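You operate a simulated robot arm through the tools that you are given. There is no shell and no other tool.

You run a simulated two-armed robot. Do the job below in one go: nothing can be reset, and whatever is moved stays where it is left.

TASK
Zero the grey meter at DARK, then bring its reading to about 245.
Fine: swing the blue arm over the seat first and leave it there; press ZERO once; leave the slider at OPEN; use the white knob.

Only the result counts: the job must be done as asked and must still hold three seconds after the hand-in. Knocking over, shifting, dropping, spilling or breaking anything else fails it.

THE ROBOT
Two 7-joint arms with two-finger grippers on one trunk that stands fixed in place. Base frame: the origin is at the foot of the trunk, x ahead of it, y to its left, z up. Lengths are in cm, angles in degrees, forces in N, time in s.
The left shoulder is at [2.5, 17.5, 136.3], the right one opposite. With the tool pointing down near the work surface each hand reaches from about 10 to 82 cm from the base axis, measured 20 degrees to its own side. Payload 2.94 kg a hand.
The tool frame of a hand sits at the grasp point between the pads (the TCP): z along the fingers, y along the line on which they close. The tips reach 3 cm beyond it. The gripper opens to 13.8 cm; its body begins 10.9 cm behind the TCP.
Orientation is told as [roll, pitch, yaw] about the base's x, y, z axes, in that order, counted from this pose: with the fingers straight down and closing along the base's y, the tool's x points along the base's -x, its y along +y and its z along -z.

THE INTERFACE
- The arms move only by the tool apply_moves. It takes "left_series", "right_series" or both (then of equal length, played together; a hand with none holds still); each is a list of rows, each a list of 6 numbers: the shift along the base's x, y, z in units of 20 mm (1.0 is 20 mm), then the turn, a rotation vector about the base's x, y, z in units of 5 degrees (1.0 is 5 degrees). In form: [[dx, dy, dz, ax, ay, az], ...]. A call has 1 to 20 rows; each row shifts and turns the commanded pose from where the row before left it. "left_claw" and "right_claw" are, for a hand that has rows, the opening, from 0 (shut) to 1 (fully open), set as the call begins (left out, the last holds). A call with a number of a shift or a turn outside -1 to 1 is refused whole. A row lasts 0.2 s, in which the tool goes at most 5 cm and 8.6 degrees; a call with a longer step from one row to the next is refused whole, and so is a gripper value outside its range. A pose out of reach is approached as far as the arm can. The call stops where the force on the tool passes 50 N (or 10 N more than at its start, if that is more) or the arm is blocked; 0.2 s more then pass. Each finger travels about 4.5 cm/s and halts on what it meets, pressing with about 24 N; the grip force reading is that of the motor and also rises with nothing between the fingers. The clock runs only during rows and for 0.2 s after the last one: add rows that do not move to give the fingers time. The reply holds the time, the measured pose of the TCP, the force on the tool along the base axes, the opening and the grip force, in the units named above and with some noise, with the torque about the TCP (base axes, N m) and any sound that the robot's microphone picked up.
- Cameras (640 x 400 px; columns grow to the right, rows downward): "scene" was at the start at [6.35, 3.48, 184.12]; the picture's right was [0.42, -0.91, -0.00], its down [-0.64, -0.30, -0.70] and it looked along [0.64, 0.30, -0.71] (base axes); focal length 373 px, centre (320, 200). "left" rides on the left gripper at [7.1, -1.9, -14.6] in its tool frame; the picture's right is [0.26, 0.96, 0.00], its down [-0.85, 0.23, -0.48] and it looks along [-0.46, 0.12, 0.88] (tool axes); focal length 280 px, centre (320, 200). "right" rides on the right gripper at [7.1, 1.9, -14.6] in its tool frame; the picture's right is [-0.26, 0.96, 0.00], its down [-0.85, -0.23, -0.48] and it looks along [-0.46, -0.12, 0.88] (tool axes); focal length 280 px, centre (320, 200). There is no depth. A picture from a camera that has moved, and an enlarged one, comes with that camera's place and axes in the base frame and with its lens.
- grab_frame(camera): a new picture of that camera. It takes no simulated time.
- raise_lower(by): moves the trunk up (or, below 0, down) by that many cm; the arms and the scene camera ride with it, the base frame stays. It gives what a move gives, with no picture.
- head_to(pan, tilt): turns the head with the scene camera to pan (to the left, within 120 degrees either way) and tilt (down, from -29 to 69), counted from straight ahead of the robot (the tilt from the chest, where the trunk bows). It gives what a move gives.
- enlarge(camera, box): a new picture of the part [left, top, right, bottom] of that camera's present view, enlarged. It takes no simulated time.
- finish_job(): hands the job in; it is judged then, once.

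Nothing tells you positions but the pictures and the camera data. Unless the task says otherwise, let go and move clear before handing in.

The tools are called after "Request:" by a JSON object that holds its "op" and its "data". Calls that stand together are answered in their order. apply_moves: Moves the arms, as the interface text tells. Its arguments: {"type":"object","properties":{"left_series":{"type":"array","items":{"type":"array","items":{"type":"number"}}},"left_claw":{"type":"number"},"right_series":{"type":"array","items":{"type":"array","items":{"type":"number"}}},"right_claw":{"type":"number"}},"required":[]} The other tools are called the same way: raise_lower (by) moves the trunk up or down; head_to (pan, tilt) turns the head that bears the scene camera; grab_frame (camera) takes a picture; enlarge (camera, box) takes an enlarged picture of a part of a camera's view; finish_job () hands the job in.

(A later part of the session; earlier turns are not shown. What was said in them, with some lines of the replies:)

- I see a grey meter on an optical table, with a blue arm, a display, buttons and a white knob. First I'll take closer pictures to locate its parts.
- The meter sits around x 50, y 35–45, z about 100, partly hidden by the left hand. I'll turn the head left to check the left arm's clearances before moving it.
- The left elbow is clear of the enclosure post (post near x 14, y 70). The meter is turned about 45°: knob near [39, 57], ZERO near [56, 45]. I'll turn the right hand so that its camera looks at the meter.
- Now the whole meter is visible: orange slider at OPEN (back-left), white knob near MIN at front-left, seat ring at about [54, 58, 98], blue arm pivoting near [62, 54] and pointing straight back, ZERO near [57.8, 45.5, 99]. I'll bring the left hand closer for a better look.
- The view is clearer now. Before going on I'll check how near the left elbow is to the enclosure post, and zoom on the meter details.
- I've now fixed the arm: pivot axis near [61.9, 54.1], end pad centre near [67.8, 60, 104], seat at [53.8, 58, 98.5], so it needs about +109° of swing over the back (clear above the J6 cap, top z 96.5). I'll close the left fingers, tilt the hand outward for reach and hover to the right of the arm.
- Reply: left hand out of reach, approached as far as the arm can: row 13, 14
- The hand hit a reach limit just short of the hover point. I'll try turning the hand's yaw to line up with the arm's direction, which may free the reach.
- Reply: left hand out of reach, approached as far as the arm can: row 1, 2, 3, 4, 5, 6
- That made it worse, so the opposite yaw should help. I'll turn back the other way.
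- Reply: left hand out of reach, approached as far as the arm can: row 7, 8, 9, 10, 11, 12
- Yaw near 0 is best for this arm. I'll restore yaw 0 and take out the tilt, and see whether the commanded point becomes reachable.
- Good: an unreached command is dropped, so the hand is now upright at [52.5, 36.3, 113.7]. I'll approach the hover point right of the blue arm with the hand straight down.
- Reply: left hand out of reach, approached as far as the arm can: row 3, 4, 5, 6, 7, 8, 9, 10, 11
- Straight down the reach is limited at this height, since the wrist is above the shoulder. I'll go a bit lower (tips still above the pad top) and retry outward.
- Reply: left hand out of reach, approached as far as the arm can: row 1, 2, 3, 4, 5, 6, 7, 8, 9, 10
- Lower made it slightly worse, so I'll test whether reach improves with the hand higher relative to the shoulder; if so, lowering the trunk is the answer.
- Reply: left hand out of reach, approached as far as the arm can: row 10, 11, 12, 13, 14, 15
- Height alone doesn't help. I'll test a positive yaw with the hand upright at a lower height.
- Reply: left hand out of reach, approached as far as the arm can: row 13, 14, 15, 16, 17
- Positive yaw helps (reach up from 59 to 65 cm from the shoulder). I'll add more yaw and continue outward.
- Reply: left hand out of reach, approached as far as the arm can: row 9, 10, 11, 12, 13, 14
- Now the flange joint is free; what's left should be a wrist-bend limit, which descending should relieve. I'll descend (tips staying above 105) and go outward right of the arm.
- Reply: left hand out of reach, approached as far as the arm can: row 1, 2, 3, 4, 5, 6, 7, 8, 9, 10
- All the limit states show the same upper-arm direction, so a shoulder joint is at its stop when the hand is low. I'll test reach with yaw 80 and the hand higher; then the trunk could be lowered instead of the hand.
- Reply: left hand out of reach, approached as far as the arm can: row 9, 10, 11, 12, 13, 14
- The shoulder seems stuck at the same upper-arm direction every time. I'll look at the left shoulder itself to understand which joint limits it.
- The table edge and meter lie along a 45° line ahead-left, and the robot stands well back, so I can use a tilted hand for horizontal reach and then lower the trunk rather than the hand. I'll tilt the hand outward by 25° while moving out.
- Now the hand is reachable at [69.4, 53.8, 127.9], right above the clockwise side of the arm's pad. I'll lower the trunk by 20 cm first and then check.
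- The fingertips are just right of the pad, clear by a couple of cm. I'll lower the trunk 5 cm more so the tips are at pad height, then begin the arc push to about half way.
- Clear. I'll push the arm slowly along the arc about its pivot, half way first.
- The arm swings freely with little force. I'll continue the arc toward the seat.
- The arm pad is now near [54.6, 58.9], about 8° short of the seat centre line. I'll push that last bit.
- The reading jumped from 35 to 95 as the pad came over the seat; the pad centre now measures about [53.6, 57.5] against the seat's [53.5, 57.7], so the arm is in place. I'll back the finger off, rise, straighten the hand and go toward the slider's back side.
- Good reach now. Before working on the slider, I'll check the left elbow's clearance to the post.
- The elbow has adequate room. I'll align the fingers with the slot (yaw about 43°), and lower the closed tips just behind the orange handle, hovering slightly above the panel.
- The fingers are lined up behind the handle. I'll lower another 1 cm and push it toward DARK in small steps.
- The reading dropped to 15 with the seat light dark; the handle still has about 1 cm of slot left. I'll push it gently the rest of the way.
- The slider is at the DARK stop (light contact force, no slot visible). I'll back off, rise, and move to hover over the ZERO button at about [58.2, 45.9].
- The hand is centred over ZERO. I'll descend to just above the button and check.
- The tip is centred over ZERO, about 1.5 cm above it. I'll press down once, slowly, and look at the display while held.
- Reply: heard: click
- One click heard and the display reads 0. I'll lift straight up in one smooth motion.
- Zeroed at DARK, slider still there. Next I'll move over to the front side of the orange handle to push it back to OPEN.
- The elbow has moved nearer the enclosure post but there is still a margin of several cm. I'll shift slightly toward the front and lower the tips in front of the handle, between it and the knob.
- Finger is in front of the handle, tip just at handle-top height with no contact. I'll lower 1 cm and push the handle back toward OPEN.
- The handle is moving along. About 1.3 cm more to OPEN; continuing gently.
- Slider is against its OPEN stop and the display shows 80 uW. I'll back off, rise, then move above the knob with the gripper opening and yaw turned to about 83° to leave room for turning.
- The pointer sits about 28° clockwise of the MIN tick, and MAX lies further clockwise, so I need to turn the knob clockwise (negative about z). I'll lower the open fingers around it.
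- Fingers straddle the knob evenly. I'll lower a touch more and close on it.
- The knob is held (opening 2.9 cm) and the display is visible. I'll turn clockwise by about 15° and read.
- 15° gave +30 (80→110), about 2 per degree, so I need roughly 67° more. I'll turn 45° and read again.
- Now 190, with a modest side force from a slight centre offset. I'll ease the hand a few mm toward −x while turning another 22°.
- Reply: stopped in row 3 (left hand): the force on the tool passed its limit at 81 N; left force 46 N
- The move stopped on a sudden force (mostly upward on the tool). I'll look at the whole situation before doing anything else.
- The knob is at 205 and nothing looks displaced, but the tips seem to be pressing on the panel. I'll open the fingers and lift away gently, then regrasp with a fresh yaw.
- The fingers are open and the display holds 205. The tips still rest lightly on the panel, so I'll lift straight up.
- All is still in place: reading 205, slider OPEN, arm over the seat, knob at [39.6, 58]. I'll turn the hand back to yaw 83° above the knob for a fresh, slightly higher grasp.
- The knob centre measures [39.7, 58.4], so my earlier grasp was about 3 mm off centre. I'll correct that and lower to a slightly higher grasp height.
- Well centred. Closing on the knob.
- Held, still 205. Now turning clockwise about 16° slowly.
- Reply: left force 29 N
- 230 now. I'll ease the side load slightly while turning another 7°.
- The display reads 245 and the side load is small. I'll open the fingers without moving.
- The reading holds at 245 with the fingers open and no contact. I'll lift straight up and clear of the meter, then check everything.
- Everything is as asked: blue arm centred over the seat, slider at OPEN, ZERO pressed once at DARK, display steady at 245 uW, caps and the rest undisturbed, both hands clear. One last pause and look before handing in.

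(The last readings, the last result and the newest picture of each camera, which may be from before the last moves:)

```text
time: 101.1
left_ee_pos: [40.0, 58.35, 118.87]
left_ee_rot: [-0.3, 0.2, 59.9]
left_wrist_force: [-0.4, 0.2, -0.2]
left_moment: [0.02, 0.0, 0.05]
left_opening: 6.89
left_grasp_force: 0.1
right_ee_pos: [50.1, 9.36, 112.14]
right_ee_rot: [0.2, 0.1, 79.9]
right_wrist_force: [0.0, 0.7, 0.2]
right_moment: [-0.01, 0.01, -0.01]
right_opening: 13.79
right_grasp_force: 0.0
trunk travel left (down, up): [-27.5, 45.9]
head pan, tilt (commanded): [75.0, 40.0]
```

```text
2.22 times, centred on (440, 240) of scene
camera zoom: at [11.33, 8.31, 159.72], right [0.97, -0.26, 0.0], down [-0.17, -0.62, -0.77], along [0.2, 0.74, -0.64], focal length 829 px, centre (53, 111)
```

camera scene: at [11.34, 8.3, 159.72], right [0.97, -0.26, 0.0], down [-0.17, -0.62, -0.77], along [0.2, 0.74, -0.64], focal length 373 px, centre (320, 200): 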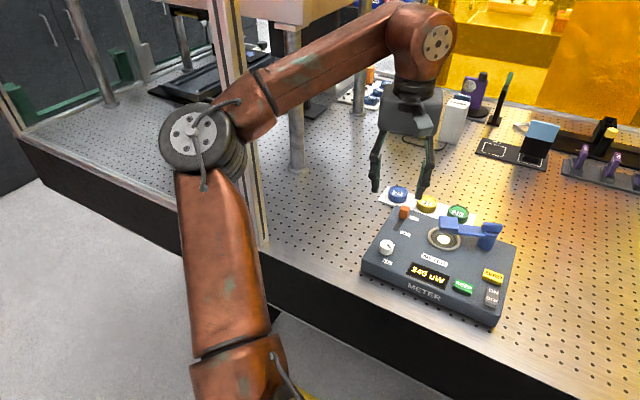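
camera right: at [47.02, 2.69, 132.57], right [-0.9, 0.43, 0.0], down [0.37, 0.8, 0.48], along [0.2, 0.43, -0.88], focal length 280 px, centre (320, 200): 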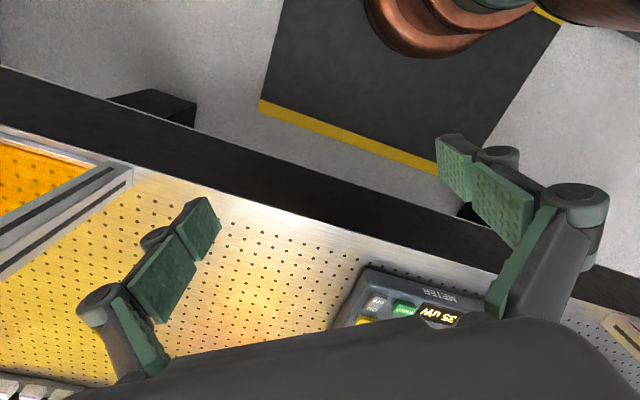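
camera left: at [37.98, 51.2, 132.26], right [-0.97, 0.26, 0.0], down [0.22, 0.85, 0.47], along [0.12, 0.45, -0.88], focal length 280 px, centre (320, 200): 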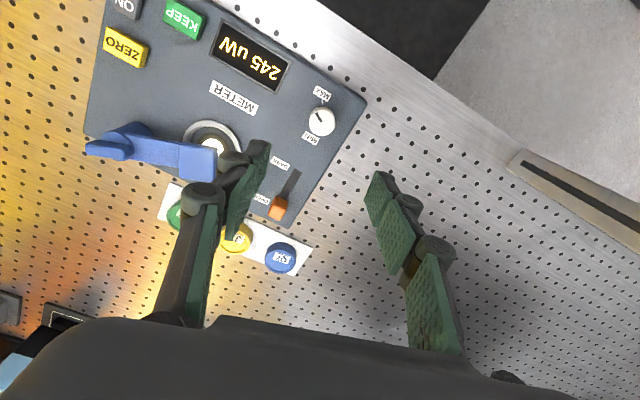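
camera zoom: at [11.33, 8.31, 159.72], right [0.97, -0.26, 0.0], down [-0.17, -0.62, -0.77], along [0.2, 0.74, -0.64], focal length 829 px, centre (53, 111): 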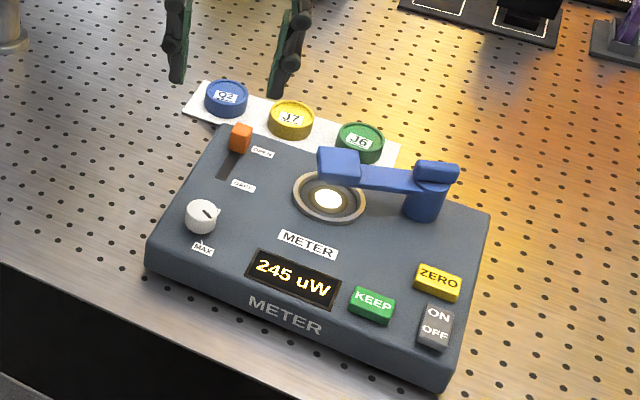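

The display is steady at 245 uW, the arm is over the seat, the slider is at OPEN and both hands are clear. I'm handing the job in.

Request:
{"op": "finish_job", "data": {}}

```text
The job is handed in.
```

I zeroed the grey meter at DARK and brought its reading to 245 uW. The display was still steady at 245 a couple of seconds after I let go of the knob.

- **Blue arm:** I swung it over the seat first and left it there. The reading went from 35 to 95 when it came into place.
- **ZERO:** I pressed it once with the slider at the DARK stop. There was one click and the display went from 15 to 0.
- **Slider:** it is back against its OPEN stop, where the meter read 80 before I touched the knob.
- **White knob:** I turned it clockwise in two grasps to reach 245.

During the first knob grasp the move cut out on a sudden 81 N force at the tool. I let go, checked the pictures and gripped the knob again. By the camera measurements the meter had not moved, and the other items looked undisturbed.

I let go and moved both hands clear before handing in.
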